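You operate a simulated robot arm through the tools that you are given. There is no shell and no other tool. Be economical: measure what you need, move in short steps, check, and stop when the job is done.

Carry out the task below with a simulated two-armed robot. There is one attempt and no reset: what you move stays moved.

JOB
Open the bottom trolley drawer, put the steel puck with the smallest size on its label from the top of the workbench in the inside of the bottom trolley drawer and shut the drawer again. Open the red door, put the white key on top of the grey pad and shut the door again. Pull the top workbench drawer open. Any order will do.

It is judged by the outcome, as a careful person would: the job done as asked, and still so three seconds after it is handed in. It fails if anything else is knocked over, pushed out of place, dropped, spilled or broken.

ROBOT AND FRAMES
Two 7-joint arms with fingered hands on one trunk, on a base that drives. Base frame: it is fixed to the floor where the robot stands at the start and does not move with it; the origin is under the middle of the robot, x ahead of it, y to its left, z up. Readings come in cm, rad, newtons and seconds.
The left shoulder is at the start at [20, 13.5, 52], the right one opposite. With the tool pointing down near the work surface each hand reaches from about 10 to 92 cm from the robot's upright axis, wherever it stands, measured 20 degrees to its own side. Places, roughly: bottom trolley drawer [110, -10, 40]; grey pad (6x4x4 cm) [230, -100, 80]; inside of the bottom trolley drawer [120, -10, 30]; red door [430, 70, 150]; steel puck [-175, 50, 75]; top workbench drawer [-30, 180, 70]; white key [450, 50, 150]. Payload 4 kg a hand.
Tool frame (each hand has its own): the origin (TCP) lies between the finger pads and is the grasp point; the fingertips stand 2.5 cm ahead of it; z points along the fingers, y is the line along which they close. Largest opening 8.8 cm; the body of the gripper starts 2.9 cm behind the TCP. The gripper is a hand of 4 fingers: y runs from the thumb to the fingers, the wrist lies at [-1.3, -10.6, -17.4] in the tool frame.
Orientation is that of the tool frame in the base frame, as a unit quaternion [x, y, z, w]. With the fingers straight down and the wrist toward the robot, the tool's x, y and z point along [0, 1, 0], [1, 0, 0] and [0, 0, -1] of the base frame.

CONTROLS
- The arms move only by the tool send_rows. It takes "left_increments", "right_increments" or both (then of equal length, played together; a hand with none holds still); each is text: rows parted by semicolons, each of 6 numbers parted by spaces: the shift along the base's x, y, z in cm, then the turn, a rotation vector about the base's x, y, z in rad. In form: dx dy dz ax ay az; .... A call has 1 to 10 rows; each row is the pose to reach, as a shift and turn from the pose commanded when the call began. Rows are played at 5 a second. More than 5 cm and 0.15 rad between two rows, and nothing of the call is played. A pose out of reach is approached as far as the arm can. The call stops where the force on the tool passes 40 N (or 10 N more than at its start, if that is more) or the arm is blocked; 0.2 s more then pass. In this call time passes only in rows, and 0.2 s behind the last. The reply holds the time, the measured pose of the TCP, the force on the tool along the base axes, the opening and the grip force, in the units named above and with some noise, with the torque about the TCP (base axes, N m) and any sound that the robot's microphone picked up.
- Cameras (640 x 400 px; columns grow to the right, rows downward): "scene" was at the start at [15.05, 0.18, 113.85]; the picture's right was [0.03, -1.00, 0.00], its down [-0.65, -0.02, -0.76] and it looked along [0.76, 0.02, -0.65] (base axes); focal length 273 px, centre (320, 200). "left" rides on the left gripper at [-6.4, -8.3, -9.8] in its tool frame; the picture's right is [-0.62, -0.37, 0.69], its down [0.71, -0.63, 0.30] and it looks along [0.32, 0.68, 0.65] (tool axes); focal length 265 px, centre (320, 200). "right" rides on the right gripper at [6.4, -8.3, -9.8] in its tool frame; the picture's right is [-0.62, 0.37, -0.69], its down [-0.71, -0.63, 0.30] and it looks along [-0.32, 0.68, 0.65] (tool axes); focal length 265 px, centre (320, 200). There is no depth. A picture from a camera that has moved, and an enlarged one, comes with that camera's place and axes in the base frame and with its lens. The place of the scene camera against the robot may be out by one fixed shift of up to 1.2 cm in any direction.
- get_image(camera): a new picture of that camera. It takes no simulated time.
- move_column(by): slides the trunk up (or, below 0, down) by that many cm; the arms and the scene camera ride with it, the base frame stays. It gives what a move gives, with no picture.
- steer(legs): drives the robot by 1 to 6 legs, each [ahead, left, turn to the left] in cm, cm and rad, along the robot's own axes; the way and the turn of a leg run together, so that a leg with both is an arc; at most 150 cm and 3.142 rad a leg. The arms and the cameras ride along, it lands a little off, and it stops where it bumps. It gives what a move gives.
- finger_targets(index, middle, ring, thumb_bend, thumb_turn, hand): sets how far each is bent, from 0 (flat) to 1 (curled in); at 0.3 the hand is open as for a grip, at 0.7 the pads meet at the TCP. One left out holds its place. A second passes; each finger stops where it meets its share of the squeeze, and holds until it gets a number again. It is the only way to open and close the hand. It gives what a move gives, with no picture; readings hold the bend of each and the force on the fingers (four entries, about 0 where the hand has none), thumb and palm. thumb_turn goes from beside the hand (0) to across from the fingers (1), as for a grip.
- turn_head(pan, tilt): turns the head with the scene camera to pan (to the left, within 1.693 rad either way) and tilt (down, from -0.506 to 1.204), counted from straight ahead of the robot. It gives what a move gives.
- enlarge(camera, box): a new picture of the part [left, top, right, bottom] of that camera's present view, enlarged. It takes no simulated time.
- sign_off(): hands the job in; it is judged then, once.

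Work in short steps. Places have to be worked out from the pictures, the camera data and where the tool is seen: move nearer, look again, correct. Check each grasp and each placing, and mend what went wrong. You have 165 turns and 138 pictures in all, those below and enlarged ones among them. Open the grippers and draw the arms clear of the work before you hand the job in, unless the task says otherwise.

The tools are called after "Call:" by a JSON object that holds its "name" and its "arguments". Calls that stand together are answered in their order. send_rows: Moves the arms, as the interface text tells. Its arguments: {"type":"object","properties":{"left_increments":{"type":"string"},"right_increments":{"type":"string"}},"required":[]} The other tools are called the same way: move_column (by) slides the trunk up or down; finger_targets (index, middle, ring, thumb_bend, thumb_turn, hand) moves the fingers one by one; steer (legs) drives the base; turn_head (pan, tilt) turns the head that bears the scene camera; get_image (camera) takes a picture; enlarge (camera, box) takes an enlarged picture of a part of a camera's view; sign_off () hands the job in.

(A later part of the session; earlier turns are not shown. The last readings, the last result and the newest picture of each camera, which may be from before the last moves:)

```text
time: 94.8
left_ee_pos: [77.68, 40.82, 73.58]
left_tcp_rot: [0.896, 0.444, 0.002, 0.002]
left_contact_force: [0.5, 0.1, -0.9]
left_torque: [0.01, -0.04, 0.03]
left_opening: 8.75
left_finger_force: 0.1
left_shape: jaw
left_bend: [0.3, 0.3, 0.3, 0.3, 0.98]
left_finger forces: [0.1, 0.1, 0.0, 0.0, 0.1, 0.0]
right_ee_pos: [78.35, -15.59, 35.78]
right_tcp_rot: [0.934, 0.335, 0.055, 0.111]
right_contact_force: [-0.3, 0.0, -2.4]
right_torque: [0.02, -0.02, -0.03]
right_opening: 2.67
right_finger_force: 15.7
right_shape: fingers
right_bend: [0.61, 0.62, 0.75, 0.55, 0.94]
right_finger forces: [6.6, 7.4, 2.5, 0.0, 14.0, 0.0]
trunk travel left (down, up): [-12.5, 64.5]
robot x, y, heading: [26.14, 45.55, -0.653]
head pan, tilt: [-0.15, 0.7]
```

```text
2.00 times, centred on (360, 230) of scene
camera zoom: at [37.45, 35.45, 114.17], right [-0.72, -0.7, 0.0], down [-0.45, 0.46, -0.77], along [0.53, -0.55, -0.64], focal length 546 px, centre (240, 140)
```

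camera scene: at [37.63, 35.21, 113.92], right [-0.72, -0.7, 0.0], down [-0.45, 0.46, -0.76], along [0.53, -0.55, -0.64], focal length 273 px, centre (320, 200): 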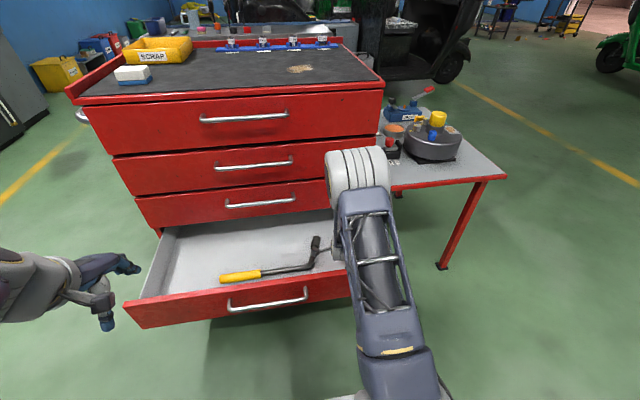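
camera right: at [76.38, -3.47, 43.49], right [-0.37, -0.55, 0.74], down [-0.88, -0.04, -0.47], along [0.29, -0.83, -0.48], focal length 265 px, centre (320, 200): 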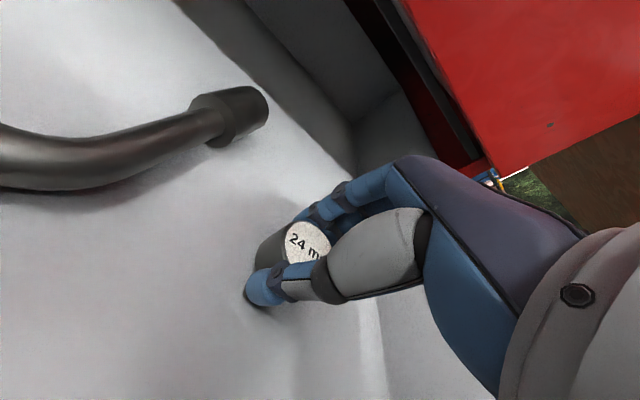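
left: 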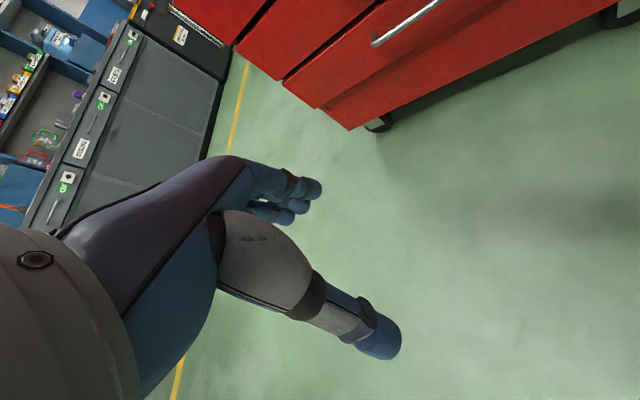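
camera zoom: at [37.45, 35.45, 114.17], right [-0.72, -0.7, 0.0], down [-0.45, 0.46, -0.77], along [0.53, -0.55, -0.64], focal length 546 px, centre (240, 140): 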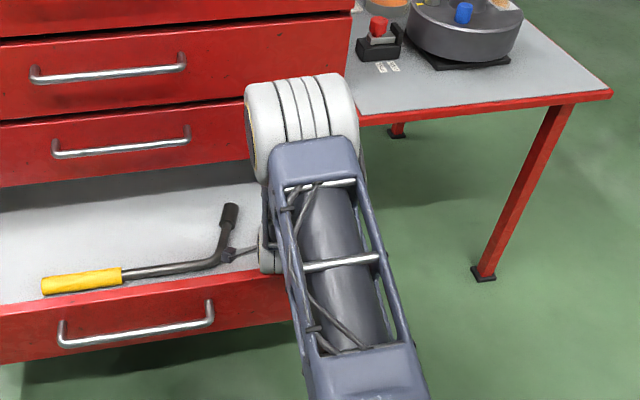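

The arm link is resting on the drawer front. I lift 2 cm, raise the trunk 10 cm for clearance, then lower the hand by itself.

Call:
{"name": "send_rows", "arguments": {"right_increments": "0 0 1 0 0 0; 0 0 2 0 0 0"}}

Call:
{"name": "move_column", "arguments": {"by": 12}}

Call:
{"name": "send_rows", "arguments": {"right_increments": "0 0 -3 0 0 0; 0 0 -6 0 0 0; 0 0 -9 0 0 0; 0 0 -12 0 0 0"}}

Call:
{"name": "enlarge", "arguments": {"camera": "scene", "box": [260, 130, 460, 330]}}

Call:
{"name": "get_image", "arguments": {"camera": "right"}}

```text
time: 95.4
left_ee_pos: [77.74, 40.76, 73.04]
left_tcp_rot: [0.896, 0.444, 0.0, 0.001]
left_contact_force: [0.7, 0.0, -0.6]
left_torque: [0.01, 0.02, 0.01]
left_opening: 8.77
left_finger_force: 0.0
left_shape: jaw
left_bend: [0.3, 0.3, 0.3, 0.3, 0.98]
left_finger forces: [0.1, 0.1, 0.1, 0.1, 0.1, 0.1]
right_ee_pos: [77.21, -14.85, 35.38]
right_tcp_rot: [0.936, 0.337, 0.045, 0.093]
right_contact_force: [0.3, -0.6, 0.2]
right_torque: [0.03, 0.01, 0.0]
right_opening: 2.69
right_finger_force: 16.0
right_shape: fingers
right_bend: [0.61, 0.62, 0.75, 0.55, 0.94]
right_finger forces: [7.0, 7.8, 2.6, 0.1, 13.8, 0.0]
trunk travel left (down, up): [-12.5, 64.5]
robot x, y, heading: [26.12, 44.69, -0.647]
head pan, tilt: [-0.15, 0.7]
```

```text
time: 96.9
left_ee_pos: [77.67, 40.61, 85.3]
left_tcp_rot: [0.896, 0.444, 0.0, 0.0]
left_contact_force: [0.0, 0.7, -0.6]
left_torque: [0.01, -0.02, -0.04]
left_opening: 8.77
left_finger_force: 0.0
left_shape: jaw
left_bend: [0.3, 0.3, 0.3, 0.3, 0.98]
left_finger forces: [0.1, 0.0, 0.1, 0.0, 0.0, 0.1]
right_ee_pos: [77.43, -14.92, 47.86]
right_tcp_rot: [0.936, 0.336, 0.046, 0.096]
right_contact_force: [0.3, 0.1, -2.5]
right_torque: [0.0, -0.04, -0.01]
right_opening: 2.7
right_finger_force: 15.4
right_shape: fingers
right_bend: [0.61, 0.62, 0.75, 0.55, 0.94]
right_finger forces: [6.7, 7.5, 2.4, 0.0, 14.0, 0.0]
trunk travel left (down, up): [-24.5, 52.5]
robot x, y, heading: [26.24, 44.88, -0.65]
head pan, tilt: [-0.15, 0.7]
```

```text
time: 97.9
left_ee_pos: [77.73, 40.62, 85.22]
left_tcp_rot: [0.896, 0.443, 0.0, 0.0]
left_contact_force: [-0.6, 0.0, 0.7]
left_torque: [0.0, -0.03, 0.0]
left_opening: 8.77
left_finger_force: 0.1
left_shape: jaw
left_bend: [0.3, 0.3, 0.3, 0.3, 0.98]
left_finger forces: [0.0, 0.0, 0.0, 0.0, 0.1, 0.1]
right_ee_pos: [77.44, -15.01, 35.91]
right_tcp_rot: [0.935, 0.337, 0.047, 0.097]
right_contact_force: [-0.5, -0.9, -2.7]
right_torque: [-0.03, -0.01, 0.0]
right_opening: 2.73
right_finger_force: 15.2
right_shape: fingers
right_bend: [0.61, 0.62, 0.75, 0.55, 0.94]
right_finger forces: [6.7, 7.3, 2.5, 0.0, 13.9, 0.0]
trunk travel left (down, up): [-24.5, 52.5]
robot x, y, heading: [26.62, 45.05, -0.65]
head pan, tilt: [-0.15, 0.7]
```

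```text
2.00 times, centred on (360, 230) of scene
camera zoom: at [37.63, 35.21, 125.92], right [-0.72, -0.7, 0.0], down [-0.45, 0.46, -0.76], along [0.53, -0.55, -0.64], focal length 546 px, centre (240, 140)
```

zoom: 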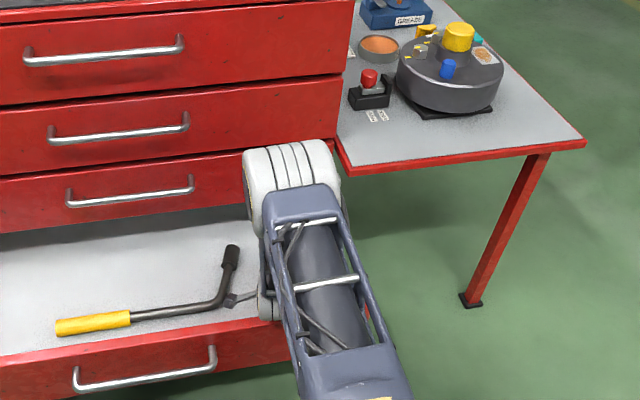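

```text
86 pictures are left
camera right: at [75.74, -3.03, 43.73], right [-0.35, -0.57, 0.74], down [-0.89, -0.03, -0.45], along [0.27, -0.82, -0.5], focal length 265 px, centre (320, 200)
```

right: 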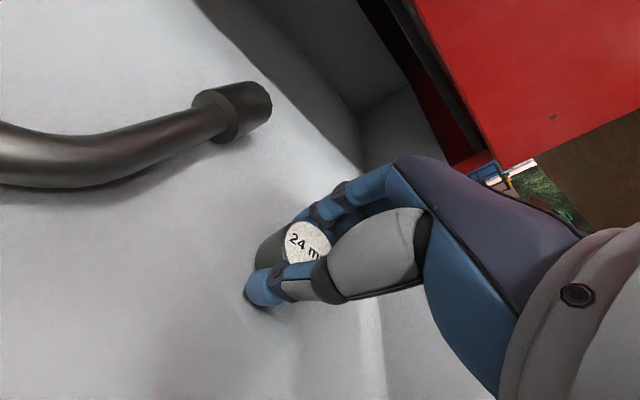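

Clear now. Lower in small steps to touch down.

Call:
{"name": "send_rows", "arguments": {"right_increments": "0 0 -0.6 0 0 0; 0 0 -1.1 0 0 0"}}

Call:
{"name": "send_rows", "arguments": {"right_increments": "0 0 -0.6 0 0 0"}}

```text
time: 98.5
left_ee_pos: [77.67, 40.75, 85.39]
left_tcp_rot: [0.896, 0.444, 0.0, 0.001]
left_contact_force: [-0.1, -0.6, 0.0]
left_torque: [-0.02, -0.04, -0.03]
left_opening: 8.78
left_finger_force: 0.0
left_shape: jaw
left_bend: [0.3, 0.3, 0.3, 0.3, 0.98]
left_finger forces: [0.0, 0.1, 0.0, 0.0, 0.1, 0.0]
right_ee_pos: [77.63, -15.18, 35.35]
right_tcp_rot: [0.935, 0.336, 0.048, 0.1]
right_contact_force: [-2.0, 1.9, 3.8]
right_torque: [0.17, 0.07, 0.04]
right_opening: 2.7
right_finger_force: 16.2
right_shape: fingers
right_bend: [0.61, 0.63, 0.75, 0.55, 0.94]
right_finger forces: [6.7, 7.2, 3.4, 0.0, 15.2, 0.1]
trunk travel left (down, up): [-24.5, 52.5]
robot x, y, heading: [26.04, 44.9, -0.649]
head pan, tilt: [-0.15, 0.7]
```

```text
time: 98.9
left_ee_pos: [77.64, 40.68, 85.42]
left_tcp_rot: [0.896, 0.444, 0.001, 0.001]
left_contact_force: [0.6, -0.3, -0.2]
left_torque: [0.0, 0.01, 0.02]
left_opening: 8.79
left_finger_force: 0.1
left_shape: jaw
left_bend: [0.3, 0.3, 0.3, 0.3, 0.98]
left_finger forces: [0.0, 0.1, 0.1, 0.0, 0.1, 0.0]
right_ee_pos: [77.92, -15.44, 35.29]
right_tcp_rot: [0.935, 0.335, 0.051, 0.106]
right_contact_force: [-5.8, 5.6, 22.9]
right_torque: [0.76, 0.46, 0.05]
right_opening: 2.76
right_finger_force: 24.0
right_shape: fingers
right_bend: [0.61, 0.63, 0.75, 0.55, 0.94]
right_finger forces: [6.3, 6.6, 4.2, 0.1, 31.3, 0.0]
trunk travel left (down, up): [-24.5, 52.5]
robot x, y, heading: [26.53, 44.8, -0.65]
head pan, tilt: [-0.15, 0.7]
```

Touchdown felt. I ease up 0.5 cm and open the hand.

Call:
{"name": "send_rows", "arguments": {"right_increments": "0 0 0.5 0 0 0"}}

Call:
{"name": "finger_targets", "arguments": {"hand": "right", "index": 0.3, "middle": 0.3, "ring": 0.3, "thumb_bend": 0.3}}

Call:
{"name": "get_image", "arguments": {"camera": "right"}}

```text
time: 99.2
left_ee_pos: [77.8, 40.77, 85.13]
left_tcp_rot: [0.896, 0.443, 0.001, 0.0]
left_contact_force: [-0.5, 0.3, 0.1]
left_torque: [-0.01, 0.02, -0.02]
left_opening: 8.74
left_finger_force: 0.0
left_shape: jaw
left_bend: [0.3, 0.3, 0.3, 0.3, 0.98]
left_finger forces: [0.0, 0.0, 0.0, 0.0, 0.0, 0.1]
right_ee_pos: [78.0, -15.52, 35.3]
right_tcp_rot: [0.935, 0.335, 0.053, 0.107]
right_contact_force: [-2.2, 0.9, 11.3]
right_torque: [0.33, 0.17, 0.05]
right_opening: 2.71
right_finger_force: 20.3
right_shape: fingers
right_bend: [0.61, 0.63, 0.75, 0.56, 0.94]
right_finger forces: [7.5, 8.0, 3.8, 0.1, 20.7, 0.0]
trunk travel left (down, up): [-24.5, 52.5]
robot x, y, heading: [26.51, 44.94, -0.648]
head pan, tilt: [-0.15, 0.7]
stopped in row 1 (right hand): the force on the tool passed its limit at 46 N (the readings are from after the stop); the commanded pose is now the measured one
```

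```text
time: 100.2
left_ee_pos: [77.73, 40.62, 85.23]
left_tcp_rot: [0.896, 0.444, -0.001, 0.0]
left_contact_force: [0.9, -0.5, -1.1]
left_torque: [0.03, -0.03, 0.0]
left_opening: 8.75
left_finger_force: 0.1
left_shape: jaw
left_bend: [0.3, 0.3, 0.3, 0.3, 0.98]
left_finger forces: [0.0, 0.0, 0.2, 0.0, 0.0, 0.1]
right_ee_pos: [77.77, -15.37, 34.99]
right_tcp_rot: [0.935, 0.336, 0.05, 0.103]
right_contact_force: [0.7, 1.9, 8.7]
right_torque: [0.44, 0.32, -0.07]
right_opening: 8.98
right_finger_force: 4.5
right_shape: fingers
right_bend: [0.3, 0.3, 0.3, 0.23, 0.97]
right_finger forces: [0.0, 0.1, 0.1, 0.1, 9.2, 0.0]
trunk travel left (down, up): [-24.5, 52.5]
robot x, y, heading: [26.36, 45.14, -0.648]
head pan, tilt: [-0.15, 0.7]
```

```text
85 pictures are left
camera right: at [76.07, -3.3, 42.89], right [-0.36, -0.56, 0.74], down [-0.89, -0.03, -0.46], along [0.28, -0.83, -0.49], focal length 265 px, centre (320, 200)
```

right: 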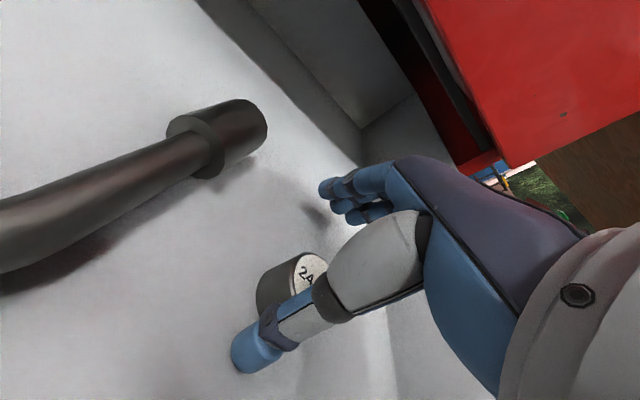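

The puck stands released on the drawer floor. I lift the hand straight out and verify.

Call:
{"name": "send_rows", "arguments": {"right_increments": "-0.3 0.2 1.5 0 0 0; -0.4 0.3 4.5 0 0 0; -0.4 0.3 9 0 0 0; -0.4 0.3 13.5 0 0 0; -0.4 0.3 18 0 0 0; -0.4 0.3 22.5 0 0 0"}}

Call:
{"name": "get_image", "arguments": {"camera": "right"}}

```text
time: 101.6
left_ee_pos: [77.8, 40.63, 85.24]
left_tcp_rot: [0.896, 0.444, 0.0, 0.0]
left_contact_force: [0.0, 0.2, 0.2]
left_torque: [0.02, -0.02, -0.02]
left_opening: 8.76
left_finger_force: 0.0
left_shape: jaw
left_bend: [0.3, 0.3, 0.3, 0.3, 0.98]
left_finger forces: [0.0, 0.0, 0.0, 0.1, 0.0, 0.0]
right_ee_pos: [77.31, -14.97, 57.59]
right_tcp_rot: [0.935, 0.335, 0.05, 0.103]
right_contact_force: [-0.3, 0.6, -0.8]
right_torque: [-0.01, 0.01, 0.0]
right_opening: 8.54
right_finger_force: 0.0
right_shape: fingers
right_bend: [0.3, 0.3, 0.3, 0.3, 0.97]
right_finger forces: [0.0, 0.0, 0.1, 0.0, 0.0, 0.1]
trunk travel left (down, up): [-24.5, 52.5]
robot x, y, heading: [26.62, 44.95, -0.65]
head pan, tilt: [-0.15, 0.7]
```

```text
84 pictures are left
camera right: at [75.56, -2.97, 65.37], right [-0.36, -0.56, 0.74], down [-0.89, -0.03, -0.46], along [0.28, -0.83, -0.49], focal length 265 px, centre (320, 200)
```

right: 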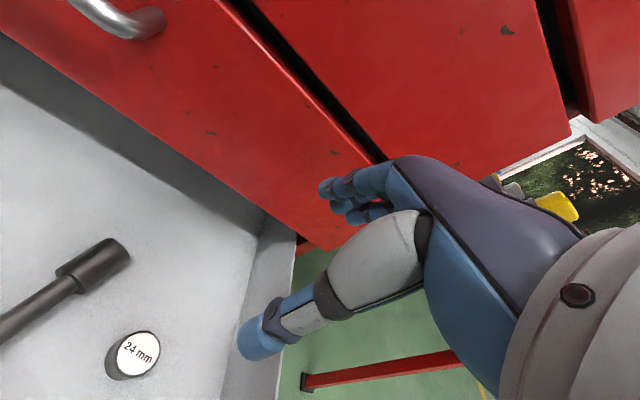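

The 24 mm puck stands upright in the drawer. I back off and line the right hand up in front of the handle to push the drawer shut with a closed fist.

Call:
{"name": "steer", "arguments": {"legs": [[-30, 0, 0], [0, 23, 0]]}}

Call:
{"name": "finger_targets", "arguments": {"hand": "right", "index": 0.9, "middle": 0.9, "ring": 0.9, "thumb_bend": 0.7}}

Call:
{"name": "move_column", "arguments": {"by": -18}}

Call:
{"name": "send_rows", "arguments": {"right_increments": "0 0 -2.5 0 0 0.1; 0 0 -5 0 0 0.2"}}

Call:
{"name": "get_image", "arguments": {"camera": "scene"}}

Call:
{"name": "get_image", "arguments": {"camera": "right"}}

```text
time: 105.0
left_ee_pos: [67.91, 77.14, 85.28]
left_tcp_rot: [0.895, 0.445, 0.0, 0.0]
left_contact_force: [-0.7, -0.1, -0.4]
left_torque: [0.01, 0.04, -0.01]
left_opening: 8.77
left_finger_force: 0.0
left_shape: jaw
left_bend: [0.3, 0.3, 0.3, 0.3, 0.98]
left_finger forces: [0.1, 0.0, 0.0, 0.0, 0.0, 0.0]
right_ee_pos: [67.53, 21.42, 57.54]
right_tcp_rot: [0.935, 0.337, 0.052, 0.102]
right_contact_force: [0.4, 0.5, 0.3]
right_torque: [0.0, -0.02, 0.03]
right_opening: 8.49
right_finger_force: 0.0
right_shape: fingers
right_bend: [0.3, 0.3, 0.3, 0.3, 0.97]
right_finger forces: [0.1, 0.0, 0.0, 0.1, 0.0, 0.0]
trunk travel left (down, up): [-24.5, 52.5]
robot x, y, heading: [16.05, 81.52, -0.645]
head pan, tilt: [-0.15, 0.7]
```

```text
time: 106.0
left_ee_pos: [67.75, 77.2, 85.28]
left_tcp_rot: [0.895, 0.445, 0.0, 0.001]
left_contact_force: [-0.1, 0.2, -0.1]
left_torque: [0.0, -0.02, 0.06]
left_opening: 8.74
left_finger_force: 0.1
left_shape: jaw
left_bend: [0.3, 0.3, 0.3, 0.3, 0.98]
left_finger forces: [0.1, 0.0, 0.1, 0.0, 0.0, 0.0]
right_ee_pos: [67.49, 21.6, 57.54]
right_tcp_rot: [0.935, 0.337, 0.05, 0.103]
right_contact_force: [0.2, -0.3, 0.4]
right_torque: [-0.01, 0.01, 0.0]
right_opening: 1.54
right_finger_force: 0.1
right_shape: fingers
right_bend: [0.89, 0.9, 0.9, 0.66, 0.97]
right_finger forces: [0.0, 0.0, 0.0, 0.0, 0.0, 0.0]
trunk travel left (down, up): [-24.5, 52.5]
robot x, y, heading: [16.44, 81.69, -0.644]
head pan, tilt: [-0.15, 0.7]
```

```text
time: 108.0
left_ee_pos: [67.64, 77.19, 67.33]
left_tcp_rot: [0.895, 0.446, 0.001, 0.0]
left_contact_force: [0.3, -0.2, 0.1]
left_torque: [-0.01, 0.0, 0.02]
left_opening: 8.78
left_finger_force: 0.1
left_shape: jaw
left_bend: [0.3, 0.3, 0.3, 0.3, 0.98]
left_finger forces: [0.0, 0.1, 0.0, 0.0, 0.1, 0.1]
right_ee_pos: [67.5, 21.63, 39.57]
right_tcp_rot: [0.935, 0.336, 0.051, 0.102]
right_contact_force: [0.6, 0.3, 0.2]
right_torque: [-0.04, -0.02, 0.0]
right_opening: 1.64
right_finger_force: 0.0
right_shape: fingers
right_bend: [0.89, 0.9, 0.9, 0.67, 0.97]
right_finger forces: [0.1, 0.1, 0.0, 0.1, 0.1, 0.1]
trunk travel left (down, up): [-6.5, 70.5]
robot x, y, heading: [16.07, 81.4, -0.647]
head pan, tilt: [-0.15, 0.7]
```

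```text
time: 108.6
left_ee_pos: [67.73, 77.25, 67.25]
left_tcp_rot: [0.896, 0.445, 0.0, 0.0]
left_contact_force: [0.1, 0.2, -0.1]
left_torque: [-0.06, -0.05, 0.02]
left_opening: 8.78
left_finger_force: 0.0
left_shape: jaw
left_bend: [0.3, 0.3, 0.3, 0.3, 0.98]
left_finger forces: [0.0, 0.0, 0.0, 0.0, 0.0, 0.0]
right_ee_pos: [67.44, 21.55, 34.53]
right_tcp_rot: [0.896, 0.428, 0.061, 0.099]
right_contact_force: [-0.3, -0.1, 0.2]
right_torque: [-0.01, 0.01, 0.02]
right_opening: 1.63
right_finger_force: 0.1
right_shape: fingers
right_bend: [0.89, 0.9, 0.9, 0.67, 0.97]
right_finger forces: [0.0, 0.1, 0.0, 0.0, 0.0, 0.0]
trunk travel left (down, up): [-6.5, 70.5]
robot x, y, heading: [16.31, 81.56, -0.644]
head pan, tilt: [-0.15, 0.7]
```

```text
83 pictures are left
camera scene: at [27.62, 71.65, 107.92], right [-0.71, -0.7, 0.0], down [-0.45, 0.46, -0.76], along [0.53, -0.55, -0.64], focal length 273 px, centre (320, 200)
```

scene: 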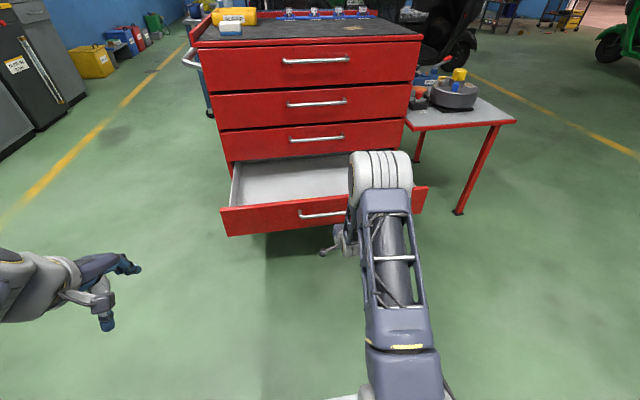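

```text
82 pictures are left
camera right: at [63.36, 32.97, 42.39], right [-0.24, -0.63, 0.74], down [-0.86, -0.21, -0.46], along [0.44, -0.75, -0.49], focal length 265 px, centre (320, 200)
```

right: 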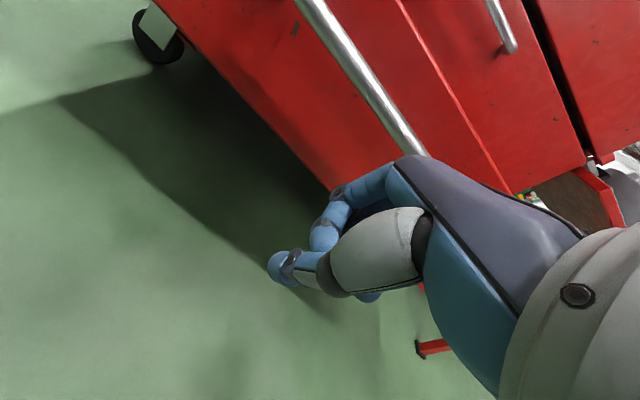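

The fist is lined up with the handle, ~7 cm short. I drive ahead 22 cm, pushing the drawer in, then check.

Call:
{"name": "steer", "arguments": {"legs": [[22, 0, 0]]}}

Call:
{"name": "get_image", "arguments": {"camera": "scene"}}

Call:
{"name": "get_image", "arguments": {"camera": "right"}}

```text
time: 110.3
left_ee_pos: [85.32, 63.89, 67.19]
left_tcp_rot: [0.896, 0.445, 0.0, 0.0]
left_contact_force: [-0.7, 0.3, -0.1]
left_torque: [0.0, -0.01, 0.0]
left_opening: 8.75
left_finger_force: 0.1
left_shape: jaw
left_bend: [0.3, 0.3, 0.3, 0.3, 0.98]
left_finger forces: [0.1, 0.1, 0.1, 0.0, 0.0, 0.0]
right_ee_pos: [84.96, 8.18, 34.65]
right_tcp_rot: [0.896, 0.429, 0.061, 0.097]
right_contact_force: [0.1, -0.6, 0.0]
right_torque: [0.0, 0.01, 0.02]
right_opening: 1.66
right_finger_force: 0.1
right_shape: fingers
right_bend: [0.89, 0.9, 0.9, 0.67, 0.97]
right_finger forces: [0.0, 0.1, 0.0, 0.0, 0.0, 0.0]
trunk travel left (down, up): [-6.5, 70.5]
robot x, y, heading: [34.27, 68.07, -0.649]
head pan, tilt: [-0.15, 0.7]
```

```text
81 pictures are left
camera scene: at [45.19, 58.35, 107.92], right [-0.72, -0.7, 0.0], down [-0.45, 0.46, -0.76], along [0.53, -0.55, -0.64], focal length 273 px, centre (320, 200)
```

scene: 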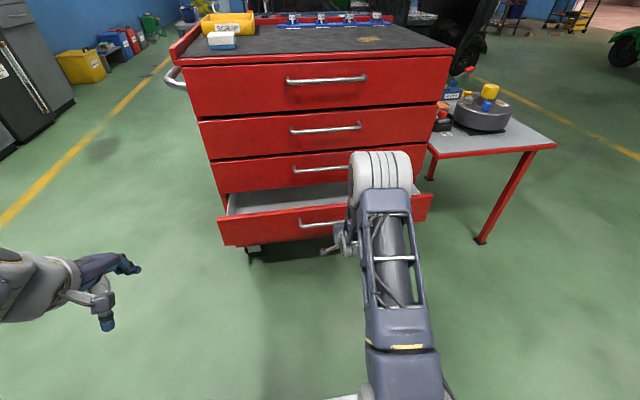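

```text
80 pictures are left
camera right: at [80.88, 19.61, 42.4], right [-0.24, -0.62, 0.74], down [-0.86, -0.21, -0.46], along [0.44, -0.75, -0.49], focal length 265 px, centre (320, 200)
```

right: 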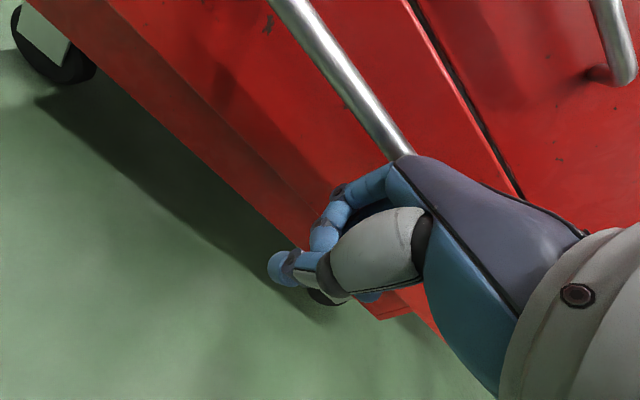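

The drawer is going in, about 12 cm left. I push on.

Call:
{"name": "steer", "arguments": {"legs": [[14, 0, 0]]}}

Call:
{"name": "get_image", "arguments": {"camera": "right"}}

Call:
{"name": "get_image", "arguments": {"camera": "scene"}}

```text
time: 111.7
left_ee_pos: [96.12, 55.83, 67.21]
left_tcp_rot: [0.896, 0.445, -0.001, 0.0]
left_contact_force: [-0.6, 0.2, 0.0]
left_torque: [0.01, 0.02, 0.0]
left_opening: 8.75
left_finger_force: 0.1
left_shape: jaw
left_bend: [0.3, 0.3, 0.3, 0.3, 0.98]
left_finger forces: [0.0, 0.0, 0.0, 0.1, 0.1, 0.1]
right_ee_pos: [95.26, 0.46, 34.07]
right_tcp_rot: [0.897, 0.429, 0.057, 0.088]
right_contact_force: [-1.1, 1.0, -0.4]
right_torque: [-0.02, -0.02, 0.01]
right_opening: 1.65
right_finger_force: 0.7
right_shape: fingers
right_bend: [0.89, 0.9, 0.9, 0.67, 0.97]
right_finger forces: [0.0, 1.0, 0.1, 0.0, 0.0, 0.0]
trunk travel left (down, up): [-6.5, 70.5]
robot x, y, heading: [44.73, 59.73, -0.647]
head pan, tilt: [-0.15, 0.7]
stopped in leg 1: the force on the tool passed its limit at 65 N (the readings are from after the stop); the commanded pose is now the measured one
```

```text
79 pictures are left
camera right: at [91.3, 11.75, 42.1], right [-0.23, -0.63, 0.74], down [-0.87, -0.2, -0.45], along [0.43, -0.75, -0.51], focal length 265 px, centre (320, 200)
```

right: 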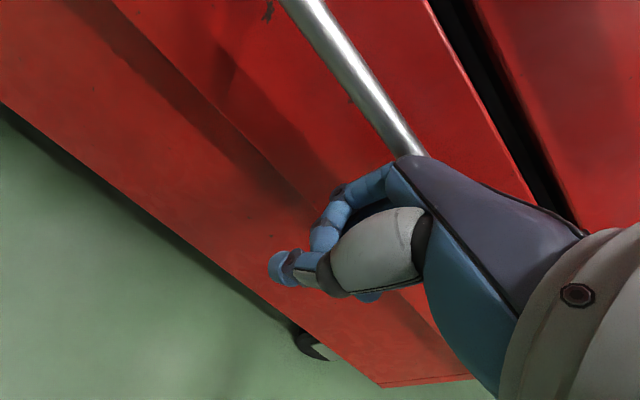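

```text
78 pictures are left
camera scene: at [56.01, 50.18, 107.92], right [-0.72, -0.7, 0.0], down [-0.45, 0.46, -0.76], along [0.53, -0.55, -0.64], focal length 273 px, centre (320, 200)
```

scene: 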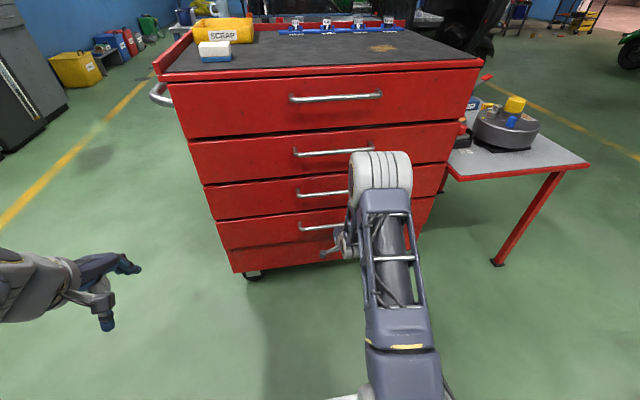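

The push ended on a hard stop. I back off and check the drawer is flush.

Call:
{"name": "steer", "arguments": {"legs": [[-28, 0, 0]]}}

Call:
{"name": "enlarge", "arguments": {"camera": "scene", "box": [180, 60, 480, 260]}}

```text
time: 113.7
left_ee_pos: [73.71, 72.69, 67.19]
left_tcp_rot: [0.895, 0.446, 0.001, 0.001]
left_contact_force: [0.0, 0.6, -1.0]
left_torque: [0.0, 0.01, 0.0]
left_opening: 8.77
left_finger_force: 0.0
left_shape: jaw
left_bend: [0.3, 0.3, 0.3, 0.3, 0.98]
left_finger forces: [0.0, 0.1, 0.1, 0.0, 0.0, 0.0]
right_ee_pos: [72.84, 17.4, 34.18]
right_tcp_rot: [0.898, 0.428, 0.057, 0.089]
right_contact_force: [-1.1, 0.0, 0.1]
right_torque: [0.03, -0.01, 0.0]
right_opening: 1.63
right_finger_force: 0.0
right_shape: fingers
right_bend: [0.89, 0.9, 0.9, 0.67, 0.97]
right_finger forces: [0.0, 0.1, 0.0, 0.0, 0.0, 0.1]
trunk travel left (down, up): [-6.5, 70.5]
robot x, y, heading: [22.31, 76.99, -0.65]
head pan, tilt: [-0.15, 0.7]
```

```text
2.00 times, centred on (330, 160) of scene
camera zoom: at [33.6, 67.12, 107.92], right [-0.72, -0.7, 0.0], down [-0.45, 0.46, -0.76], along [0.53, -0.55, -0.64], focal length 546 px, centre (300, 280)
```

zoom: 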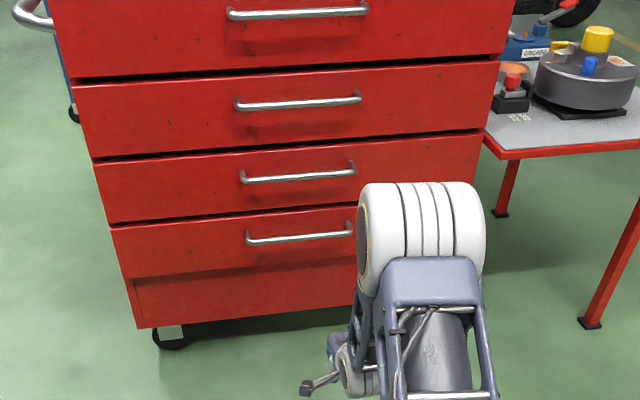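

The bottom drawer is shut. Next the workbench drawer: I reopen the fingers, raise the trunk, pull the right hand in, then turn around toward the bench.

Call:
{"name": "finger_targets", "arguments": {"hand": "right", "index": 0.3, "middle": 0.3, "ring": 0.3, "thumb_bend": 0.3}}

Call:
{"name": "move_column", "arguments": {"by": 31}}

Call:
{"name": "send_rows", "arguments": {"right_increments": "-3.2 2.4 0 0 0 0; -6.4 4.8 0 0 0 0; -9.6 7.2 0 0 0 0; -12.8 9.6 0 0 0 0; -16 12 0 0 0 0; -18 14 0 0 0 0"}}

Call:
{"name": "steer", "arguments": {"legs": [[10, 0, 0], [0, 0, 3.1]]}}

Call:
{"name": "turn_head", "arguments": {"pan": 0, "tilt": 0.5}}

Call:
{"name": "get_image", "arguments": {"camera": "scene"}}

```text
time: 114.7
left_ee_pos: [73.72, 72.65, 67.18]
left_tcp_rot: [0.895, 0.445, 0.0, 0.0]
left_contact_force: [0.7, 0.0, -0.7]
left_torque: [-0.03, 0.01, -0.01]
left_opening: 8.77
left_finger_force: 0.1
left_shape: jaw
left_bend: [0.3, 0.3, 0.3, 0.3, 0.98]
left_finger forces: [0.0, 0.0, 0.0, 0.0, 0.0, 0.0]
right_ee_pos: [72.9, 17.38, 34.16]
right_tcp_rot: [0.897, 0.429, 0.058, 0.089]
right_contact_force: [-0.1, 0.0, 0.3]
right_torque: [0.01, -0.04, 0.02]
right_opening: 8.42
right_finger_force: 0.1
right_shape: fingers
right_bend: [0.3, 0.3, 0.3, 0.3, 0.97]
right_finger forces: [0.0, 0.0, 0.0, 0.1, 0.1, 0.0]
trunk travel left (down, up): [-6.5, 70.5]
robot x, y, heading: [22.63, 76.77, -0.653]
head pan, tilt: [-0.15, 0.7]
```

```text
time: 117.8
left_ee_pos: [73.77, 72.68, 98.32]
left_tcp_rot: [0.895, 0.446, 0.0, -0.001]
left_contact_force: [0.3, -0.4, -0.2]
left_torque: [-0.01, -0.05, 0.02]
left_opening: 8.75
left_finger_force: 0.1
left_shape: jaw
left_bend: [0.3, 0.3, 0.3, 0.3, 0.98]
left_finger forces: [0.0, 0.1, 0.0, 0.1, 0.0, 0.1]
right_ee_pos: [72.89, 17.27, 65.02]
right_tcp_rot: [0.897, 0.429, 0.057, 0.088]
right_contact_force: [-0.2, 0.3, 0.7]
right_torque: [0.0, 0.02, 0.04]
right_opening: 8.46
right_finger_force: 0.0
right_shape: fingers
right_bend: [0.3, 0.3, 0.3, 0.3, 0.97]
right_finger forces: [0.0, 0.0, 0.0, 0.0, 0.1, 0.0]
trunk travel left (down, up): [-37.5, 39.5]
robot x, y, heading: [22.06, 76.87, -0.646]
head pan, tilt: [-0.15, 0.7]
```

```text
time: 119.2
left_ee_pos: [73.71, 72.68, 98.16]
left_tcp_rot: [0.895, 0.445, 0.0, 0.0]
left_contact_force: [-1.0, 0.3, 0.5]
left_torque: [0.02, -0.01, 0.01]
left_opening: 8.76
left_finger_force: 0.1
left_shape: jaw
left_bend: [0.3, 0.3, 0.3, 0.3, 0.98]
left_finger forces: [0.0, 0.1, 0.0, 0.1, 0.0, 0.0]
right_ee_pos: [56.84, 29.11, 63.49]
right_tcp_rot: [0.897, 0.429, 0.056, 0.088]
right_contact_force: [-0.8, 0.1, -0.5]
right_torque: [-0.01, 0.0, 0.02]
right_opening: 8.44
right_finger_force: 0.0
right_shape: fingers
right_bend: [0.3, 0.3, 0.3, 0.3, 0.97]
right_finger forces: [0.1, 0.1, 0.0, 0.1, 0.0, 0.0]
right hand out of reach, approached as far as the arm can: row 5, 6
trunk travel left (down, up): [-37.5, 39.5]
robot x, y, heading: [22.42, 77.11, -0.65]
head pan, tilt: [-0.15, 0.7]
```

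```text
time: 127.5
left_ee_pos: [-20.79, 78.08, 98.19]
left_tcp_rot: [-0.419, 0.908, -0.001, -0.001]
left_contact_force: [-0.7, -0.1, 0.3]
left_torque: [0.0, 0.01, 0.03]
left_opening: 8.76
left_finger_force: 0.0
left_shape: jaw
left_bend: [0.3, 0.3, 0.3, 0.3, 0.98]
left_finger forces: [0.0, 0.0, 0.1, 0.0, 0.1, 0.1]
right_ee_pos: [-1.42, 120.75, 63.36]
right_tcp_rot: [-0.402, 0.91, 0.091, -0.054]
right_contact_force: [-0.4, 0.7, -0.5]
right_torque: [0.02, 0.0, 0.01]
right_opening: 8.47
right_finger_force: 0.1
right_shape: fingers
right_bend: [0.3, 0.3, 0.3, 0.3, 0.97]
right_finger forces: [0.0, 0.0, 0.1, 0.0, 0.0, 0.1]
trunk travel left (down, up): [-37.5, 39.5]
robot x, y, heading: [30.07, 70.78, 2.439]
head pan, tilt: [-0.15, 0.7]
```

```text
time: 128.2
left_ee_pos: [-20.78, 78.06, 98.11]
left_tcp_rot: [-0.419, 0.908, 0.0, 0.0]
left_contact_force: [0.7, 0.1, -0.4]
left_torque: [0.0, 0.02, 0.0]
left_opening: 8.77
left_finger_force: 0.0
left_shape: jaw
left_bend: [0.3, 0.3, 0.3, 0.3, 0.98]
left_finger forces: [0.0, 0.0, 0.0, 0.0, 0.0, 0.0]
right_ee_pos: [-1.43, 120.71, 63.33]
right_tcp_rot: [-0.402, 0.91, 0.09, -0.054]
right_contact_force: [-0.1, 0.6, -0.3]
right_torque: [-0.01, 0.0, -0.01]
right_opening: 8.45
right_finger_force: 0.0
right_shape: fingers
right_bend: [0.3, 0.3, 0.3, 0.3, 0.97]
right_finger forces: [0.0, 0.0, 0.0, 0.0, 0.1, 0.0]
trunk travel left (down, up): [-37.5, 39.5]
robot x, y, heading: [30.23, 71.05, 2.437]
head pan, tilt: [0.0, 0.499]
```

```text
76 pictures are left
camera scene: at [19.33, 80.6, 140.68], right [0.65, 0.76, 0.0], down [0.36, -0.31, -0.88], along [-0.67, 0.57, -0.48], focal length 273 px, centre (320, 200)
```

scene: 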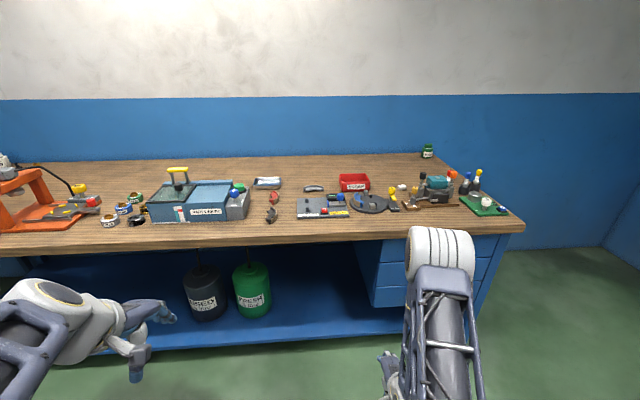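

The drawer unit is at the bench's right end, hidden behind my arm. I sidestep right ~29 cm and square up, then look with both cameras.

Call:
{"name": "steer", "arguments": {"legs": [[-6, -29, 0.05]]}}

Call:
{"name": "get_image", "arguments": {"camera": "scene"}}

Call:
{"name": "get_image", "arguments": {"camera": "right"}}

```text
time: 130.3
left_ee_pos: [1.89, 94.53, 98.19]
left_tcp_rot: [-0.442, 0.897, 0.0, 0.0]
left_contact_force: [0.1, 0.6, -0.3]
left_torque: [0.0, -0.01, 0.0]
left_opening: 8.74
left_finger_force: 0.1
left_shape: jaw
left_bend: [0.3, 0.3, 0.3, 0.3, 0.98]
left_finger forces: [0.0, 0.0, 0.0, 0.1, 0.1, 0.0]
right_ee_pos: [19.12, 137.94, 63.29]
right_tcp_rot: [-0.425, 0.899, 0.089, -0.056]
right_contact_force: [0.2, -0.5, 0.9]
right_torque: [0.03, -0.03, -0.02]
right_opening: 8.47
right_finger_force: 0.1
right_shape: fingers
right_bend: [0.3, 0.3, 0.3, 0.3, 0.97]
right_finger forces: [0.0, 0.1, 0.0, 0.0, 0.0, 0.0]
trunk travel left (down, up): [-37.5, 39.5]
robot x, y, heading: [53.15, 89.9, 2.486]
head pan, tilt: [0.0, 0.499]
```

```text
75 pictures are left
camera scene: at [41.93, 98.98, 140.69], right [0.61, 0.79, 0.0], down [0.38, -0.29, -0.88], along [-0.7, 0.53, -0.48], focal length 273 px, centre (320, 200)
```

scene: 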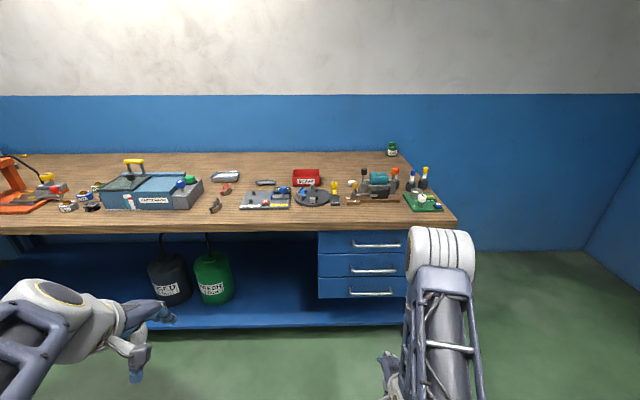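

```text
74 pictures are left
camera right: at [23.13, 126.8, 71.33], right [0.24, 0.63, 0.74], down [0.87, 0.2, -0.45], along [-0.43, 0.75, -0.51], focal length 265 px, centre (320, 200)
```

right: 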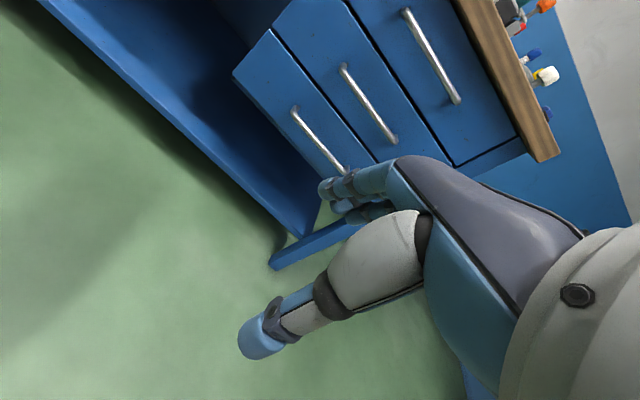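

Triangulation gives the top drawer handle's centre at (−13.2, 169, 73.2). I pitch the right hand forward and extend to 12 cm in front of it.

Call:
{"name": "send_rows", "arguments": {"right_increments": "-2.9 2.95 1.3 0.066 0.083 0; -5.75 5.9 2.6 0.132 0.166 0; -8.6 8.8 3.9 0.198 0.25 0; -11.5 11.75 5.1 0.264 0.333 0; -14.4 14.7 6.4 0.33 0.416 0; -17.25 17.6 7.7 0.396 0.5 0; -20.1 20.6 9 0.462 0.583 0; -23 23.5 10.2 0.528 0.666 0"}}

Call:
{"name": "get_image", "arguments": {"camera": "right"}}

Call:
{"name": "get_image", "arguments": {"camera": "scene"}}

```text
time: 132.1
left_ee_pos: [2.02, 94.4, 98.35]
left_tcp_rot: [-0.443, 0.897, 0.0, 0.0]
left_contact_force: [0.2, 0.1, -0.7]
left_torque: [0.03, -0.03, 0.01]
left_opening: 8.78
left_finger_force: 0.0
left_shape: jaw
left_bend: [0.3, 0.3, 0.3, 0.3, 0.98]
left_finger forces: [0.0, 0.0, 0.1, 0.0, 0.1, 0.0]
right_ee_pos: [-3.88, 161.6, 73.52]
right_tcp_rot: [-0.373, 0.778, 0.449, -0.233]
right_contact_force: [-0.3, -0.4, -0.7]
right_torque: [0.03, -0.01, 0.04]
right_opening: 8.43
right_finger_force: 0.1
right_shape: fingers
right_bend: [0.3, 0.3, 0.3, 0.3, 0.97]
right_finger forces: [0.1, 0.0, 0.0, 0.0, 0.0, 0.0]
trunk travel left (down, up): [-37.5, 39.5]
robot x, y, heading: [53.57, 89.81, 2.488]
head pan, tilt: [0.0, 0.499]
```

```text
73 pictures are left
camera right: at [2.15, 148.75, 71.18], right [0.73, 0.24, 0.64], down [0.46, 0.52, -0.72], along [-0.51, 0.82, 0.27], focal length 265 px, centre (320, 200)
```

right: 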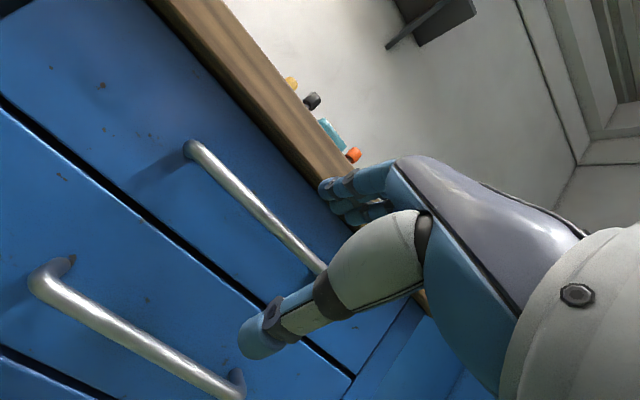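

```text
72 pictures are left
camera scene: at [41.94, 98.98, 140.69], right [0.61, 0.79, 0.0], down [0.38, -0.29, -0.88], along [-0.7, 0.53, -0.48], focal length 273 px, centre (320, 200)
```

scene: 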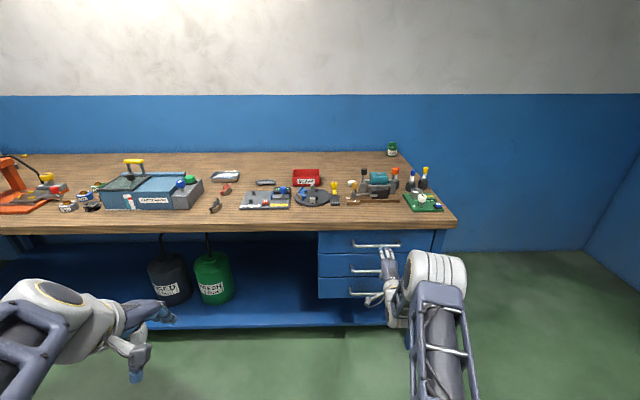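

Aligned with the bar centre, 12 cm short. I drive ahead 8.8 cm.

Call:
{"name": "steer", "arguments": {"legs": [[8.8, 0, 0]]}}

Call:
{"name": "get_image", "arguments": {"camera": "right"}}

```text
time: 133.2
left_ee_pos: [-4.99, 99.78, 98.24]
left_tcp_rot: [-0.442, 0.897, -0.001, 0.0]
left_contact_force: [0.5, 0.8, 0.5]
left_torque: [-0.01, 0.03, -0.03]
left_opening: 8.76
left_finger_force: 0.1
left_shape: jaw
left_bend: [0.3, 0.3, 0.3, 0.3, 0.98]
left_finger forces: [0.0, 0.1, 0.0, 0.0, 0.0, 0.0]
right_ee_pos: [-10.79, 166.79, 73.43]
right_tcp_rot: [-0.373, 0.778, 0.449, -0.232]
right_contact_force: [-0.2, 0.5, 1.2]
right_torque: [0.01, 0.01, -0.02]
right_opening: 8.44
right_finger_force: 0.1
right_shape: fingers
right_bend: [0.3, 0.3, 0.3, 0.3, 0.97]
right_finger forces: [0.0, 0.1, 0.0, 0.0, 0.0, 0.1]
trunk travel left (down, up): [-37.5, 39.5]
robot x, y, heading: [46.35, 95.22, 2.491]
head pan, tilt: [0.0, 0.499]
```

```text
71 pictures are left
camera right: at [-4.78, 154.07, 71.15], right [0.73, 0.24, 0.64], down [0.46, 0.52, -0.72], along [-0.51, 0.82, 0.27], focal length 265 px, centre (320, 200)
```

right: 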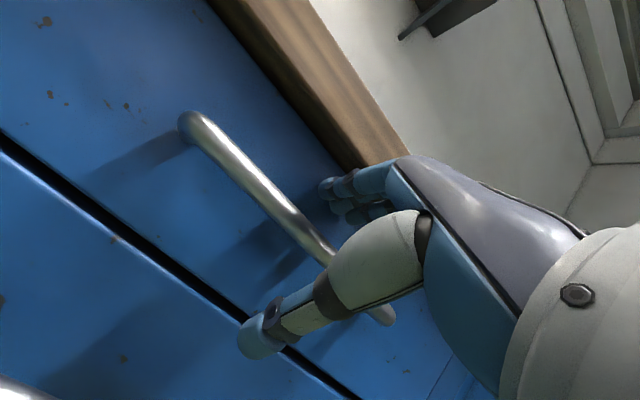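

TCP is ~3 cm short of the bar, same as the good grip earlier. I close the hand.

Call:
{"name": "finger_targets", "arguments": {"hand": "right", "index": 0.8, "middle": 0.8, "ring": 0.8, "thumb_bend": 0.75}}

Call:
{"name": "get_image", "arguments": {"camera": "right"}}

```text
time: 134.2
left_ee_pos: [-4.99, 99.78, 98.28]
left_tcp_rot: [-0.441, 0.897, -0.001, 0.0]
left_contact_force: [-0.6, -0.7, 0.5]
left_torque: [0.0, 0.02, -0.03]
left_opening: 8.79
left_finger_force: 0.1
left_shape: jaw
left_bend: [0.3, 0.3, 0.3, 0.3, 0.98]
left_finger forces: [0.0, 0.1, 0.0, 0.1, 0.1, 0.0]
right_ee_pos: [-10.89, 166.97, 73.58]
right_tcp_rot: [-0.373, 0.778, 0.449, -0.233]
right_contact_force: [1.1, -0.2, -4.6]
right_torque: [0.05, 0.02, -0.01]
right_opening: 0.02
right_finger_force: 2.0
right_shape: fingers
right_bend: [0.78, 0.8, 0.8, 0.71, 0.97]
right_finger forces: [0.0, 0.0, 0.0, 0.1, 3.3, 0.0]
trunk travel left (down, up): [-37.5, 39.5]
robot x, y, heading: [46.5, 95.48, 2.485]
head pan, tilt: [0.0, 0.499]
```

```text
70 pictures are left
camera right: at [-4.76, 154.04, 71.08], right [0.73, 0.24, 0.64], down [0.46, 0.52, -0.72], along [-0.51, 0.82, 0.27], focal length 265 px, centre (320, 200)
```

right: 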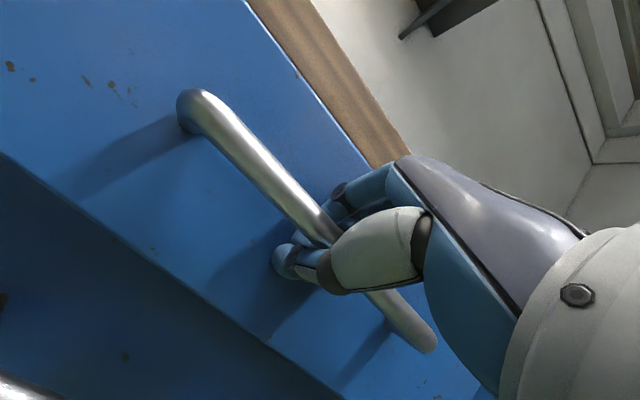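

The fingers wrap behind the bar and the drawer has already moved slightly. I pull by driving back 22 cm.

Call:
{"name": "steer", "arguments": {"legs": [[-22, 0, 0]]}}

Call:
{"name": "get_image", "arguments": {"camera": "scene"}}

Call:
{"name": "get_image", "arguments": {"camera": "right"}}

```text
time: 135.9
left_ee_pos: [12.71, 86.45, 98.28]
left_tcp_rot: [-0.443, 0.896, 0.0, 0.0]
left_contact_force: [0.2, 0.7, 0.0]
left_torque: [0.02, 0.01, 0.02]
left_opening: 8.79
left_finger_force: 0.2
left_shape: jaw
left_bend: [0.3, 0.3, 0.3, 0.3, 0.98]
left_finger forces: [0.0, 0.0, 0.1, 0.1, 0.0, 0.0]
right_ee_pos: [6.59, 153.29, 73.48]
right_tcp_rot: [-0.374, 0.777, 0.448, -0.234]
right_contact_force: [0.7, 2.0, -4.4]
right_torque: [0.08, 0.03, 0.06]
right_opening: 0.0
right_finger_force: 2.4
right_shape: fingers
right_bend: [0.79, 0.8, 0.79, 0.71, 0.97]
right_finger forces: [0.0, 0.0, 1.5, 0.1, 3.4, 0.0]
trunk travel left (down, up): [-37.5, 39.5]
robot x, y, heading: [64.03, 81.43, 2.489]
head pan, tilt: [0.0, 0.499]
```

```text
69 pictures are left
camera scene: at [52.54, 90.85, 140.69], right [0.61, 0.79, 0.0], down [0.38, -0.29, -0.88], along [-0.7, 0.53, -0.48], focal length 273 px, centre (320, 200)
```

scene: 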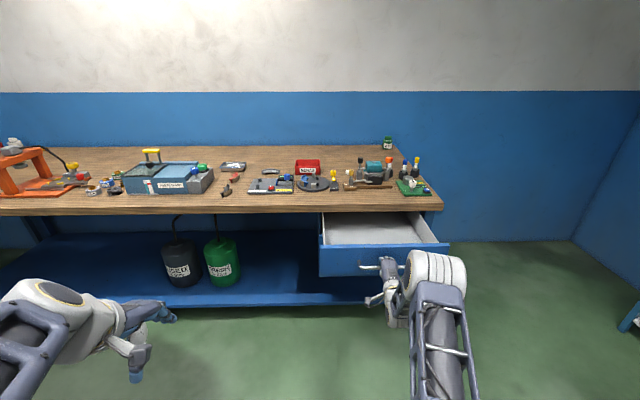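

```text
68 pictures are left
camera right: at [12.71, 140.48, 71.14], right [0.73, 0.25, 0.64], down [0.46, 0.52, -0.72], along [-0.51, 0.82, 0.27], focal length 265 px, centre (320, 200)
```

right: 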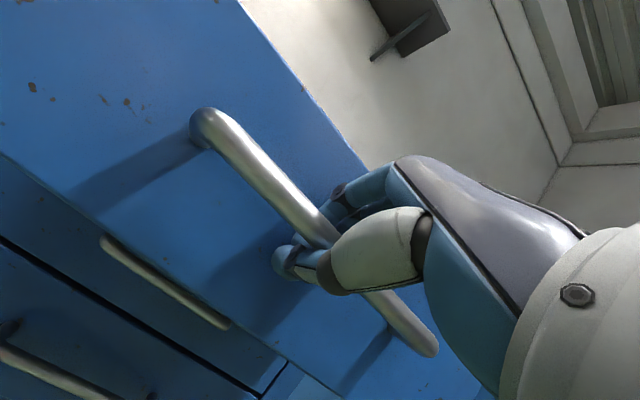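

Open about 22 cm. I pull 5 cm more, release and back away.

Call:
{"name": "steer", "arguments": {"legs": [[-5, 0, 0]]}}

Call:
{"name": "finger_targets", "arguments": {"hand": "right", "index": 0.3, "middle": 0.3, "ring": 0.3, "thumb_bend": 0.3}}

Call:
{"name": "steer", "arguments": {"legs": [[-20, 0, 0]]}}

Call:
{"name": "get_image", "arguments": {"camera": "scene"}}

```text
time: 136.8
left_ee_pos: [16.53, 83.09, 98.09]
left_tcp_rot: [-0.443, 0.897, 0.0, 0.0]
left_contact_force: [0.4, 0.1, -0.6]
left_torque: [-0.04, -0.03, -0.02]
left_opening: 8.79
left_finger_force: 0.2
left_shape: jaw
left_bend: [0.3, 0.3, 0.3, 0.3, 0.98]
left_finger forces: [0.0, 0.0, 0.0, 0.1, 0.0, 0.0]
right_ee_pos: [10.63, 150.35, 73.46]
right_tcp_rot: [-0.374, 0.778, 0.449, -0.233]
right_contact_force: [-0.5, 1.4, -4.3]
right_torque: [0.05, 0.03, 0.04]
right_opening: 0.0
right_finger_force: 2.0
right_shape: fingers
right_bend: [0.79, 0.8, 0.8, 0.7, 0.97]
right_finger forces: [0.1, 0.0, 1.7, 0.0, 2.8, 0.0]
trunk travel left (down, up): [-37.5, 39.5]
robot x, y, heading: [67.98, 78.54, 2.485]
head pan, tilt: [0.0, 0.499]
```

```text
time: 137.8
left_ee_pos: [16.56, 83.18, 98.18]
left_tcp_rot: [-0.443, 0.896, 0.0, 0.0]
left_contact_force: [-0.7, 0.4, 0.3]
left_torque: [0.01, 0.01, 0.0]
left_opening: 8.75
left_finger_force: 0.1
left_shape: jaw
left_bend: [0.3, 0.3, 0.3, 0.3, 0.98]
left_finger forces: [0.0, 0.1, 0.0, 0.1, 0.0, 0.0]
right_ee_pos: [10.57, 150.24, 73.56]
right_tcp_rot: [-0.374, 0.778, 0.449, -0.233]
right_contact_force: [-0.1, 0.2, -0.1]
right_torque: [-0.02, 0.02, 0.01]
right_opening: 8.42
right_finger_force: 0.0
right_shape: fingers
right_bend: [0.3, 0.3, 0.3, 0.3, 0.97]
right_finger forces: [0.1, 0.0, 0.1, 0.1, 0.0, 0.0]
trunk travel left (down, up): [-37.5, 39.5]
robot x, y, heading: [67.92, 78.42, 2.487]
head pan, tilt: [0.0, 0.499]
```

```text
time: 139.4
left_ee_pos: [32.27, 71.09, 98.2]
left_tcp_rot: [-0.442, 0.897, 0.0, 0.0]
left_contact_force: [0.3, 0.3, 0.3]
left_torque: [0.02, -0.01, -0.01]
left_opening: 8.79
left_finger_force: 0.1
left_shape: jaw
left_bend: [0.3, 0.3, 0.3, 0.3, 0.98]
left_finger forces: [0.0, 0.0, 0.1, 0.0, 0.0, 0.0]
right_ee_pos: [26.51, 138.12, 73.48]
right_tcp_rot: [-0.373, 0.778, 0.449, -0.233]
right_contact_force: [0.2, -1.0, 0.3]
right_torque: [0.0, 0.0, 0.02]
right_opening: 8.44
right_finger_force: 0.1
right_shape: fingers
right_bend: [0.3, 0.3, 0.3, 0.3, 0.97]
right_finger forces: [0.0, 0.0, 0.0, 0.0, 0.1, 0.0]
trunk travel left (down, up): [-37.5, 39.5]
robot x, y, heading: [83.69, 66.2, 2.486]
head pan, tilt: [0.0, 0.499]
```

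```text
67 pictures are left
camera scene: at [72.33, 75.74, 140.69], right [0.61, 0.79, 0.0], down [0.38, -0.29, -0.88], along [-0.7, 0.53, -0.48], focal length 273 px, centre (320, 200)
```

scene: 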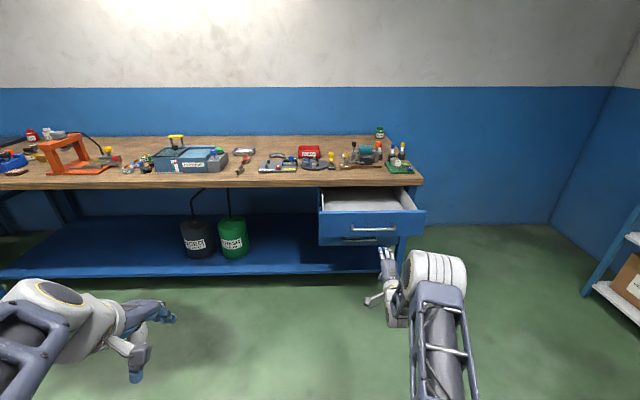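

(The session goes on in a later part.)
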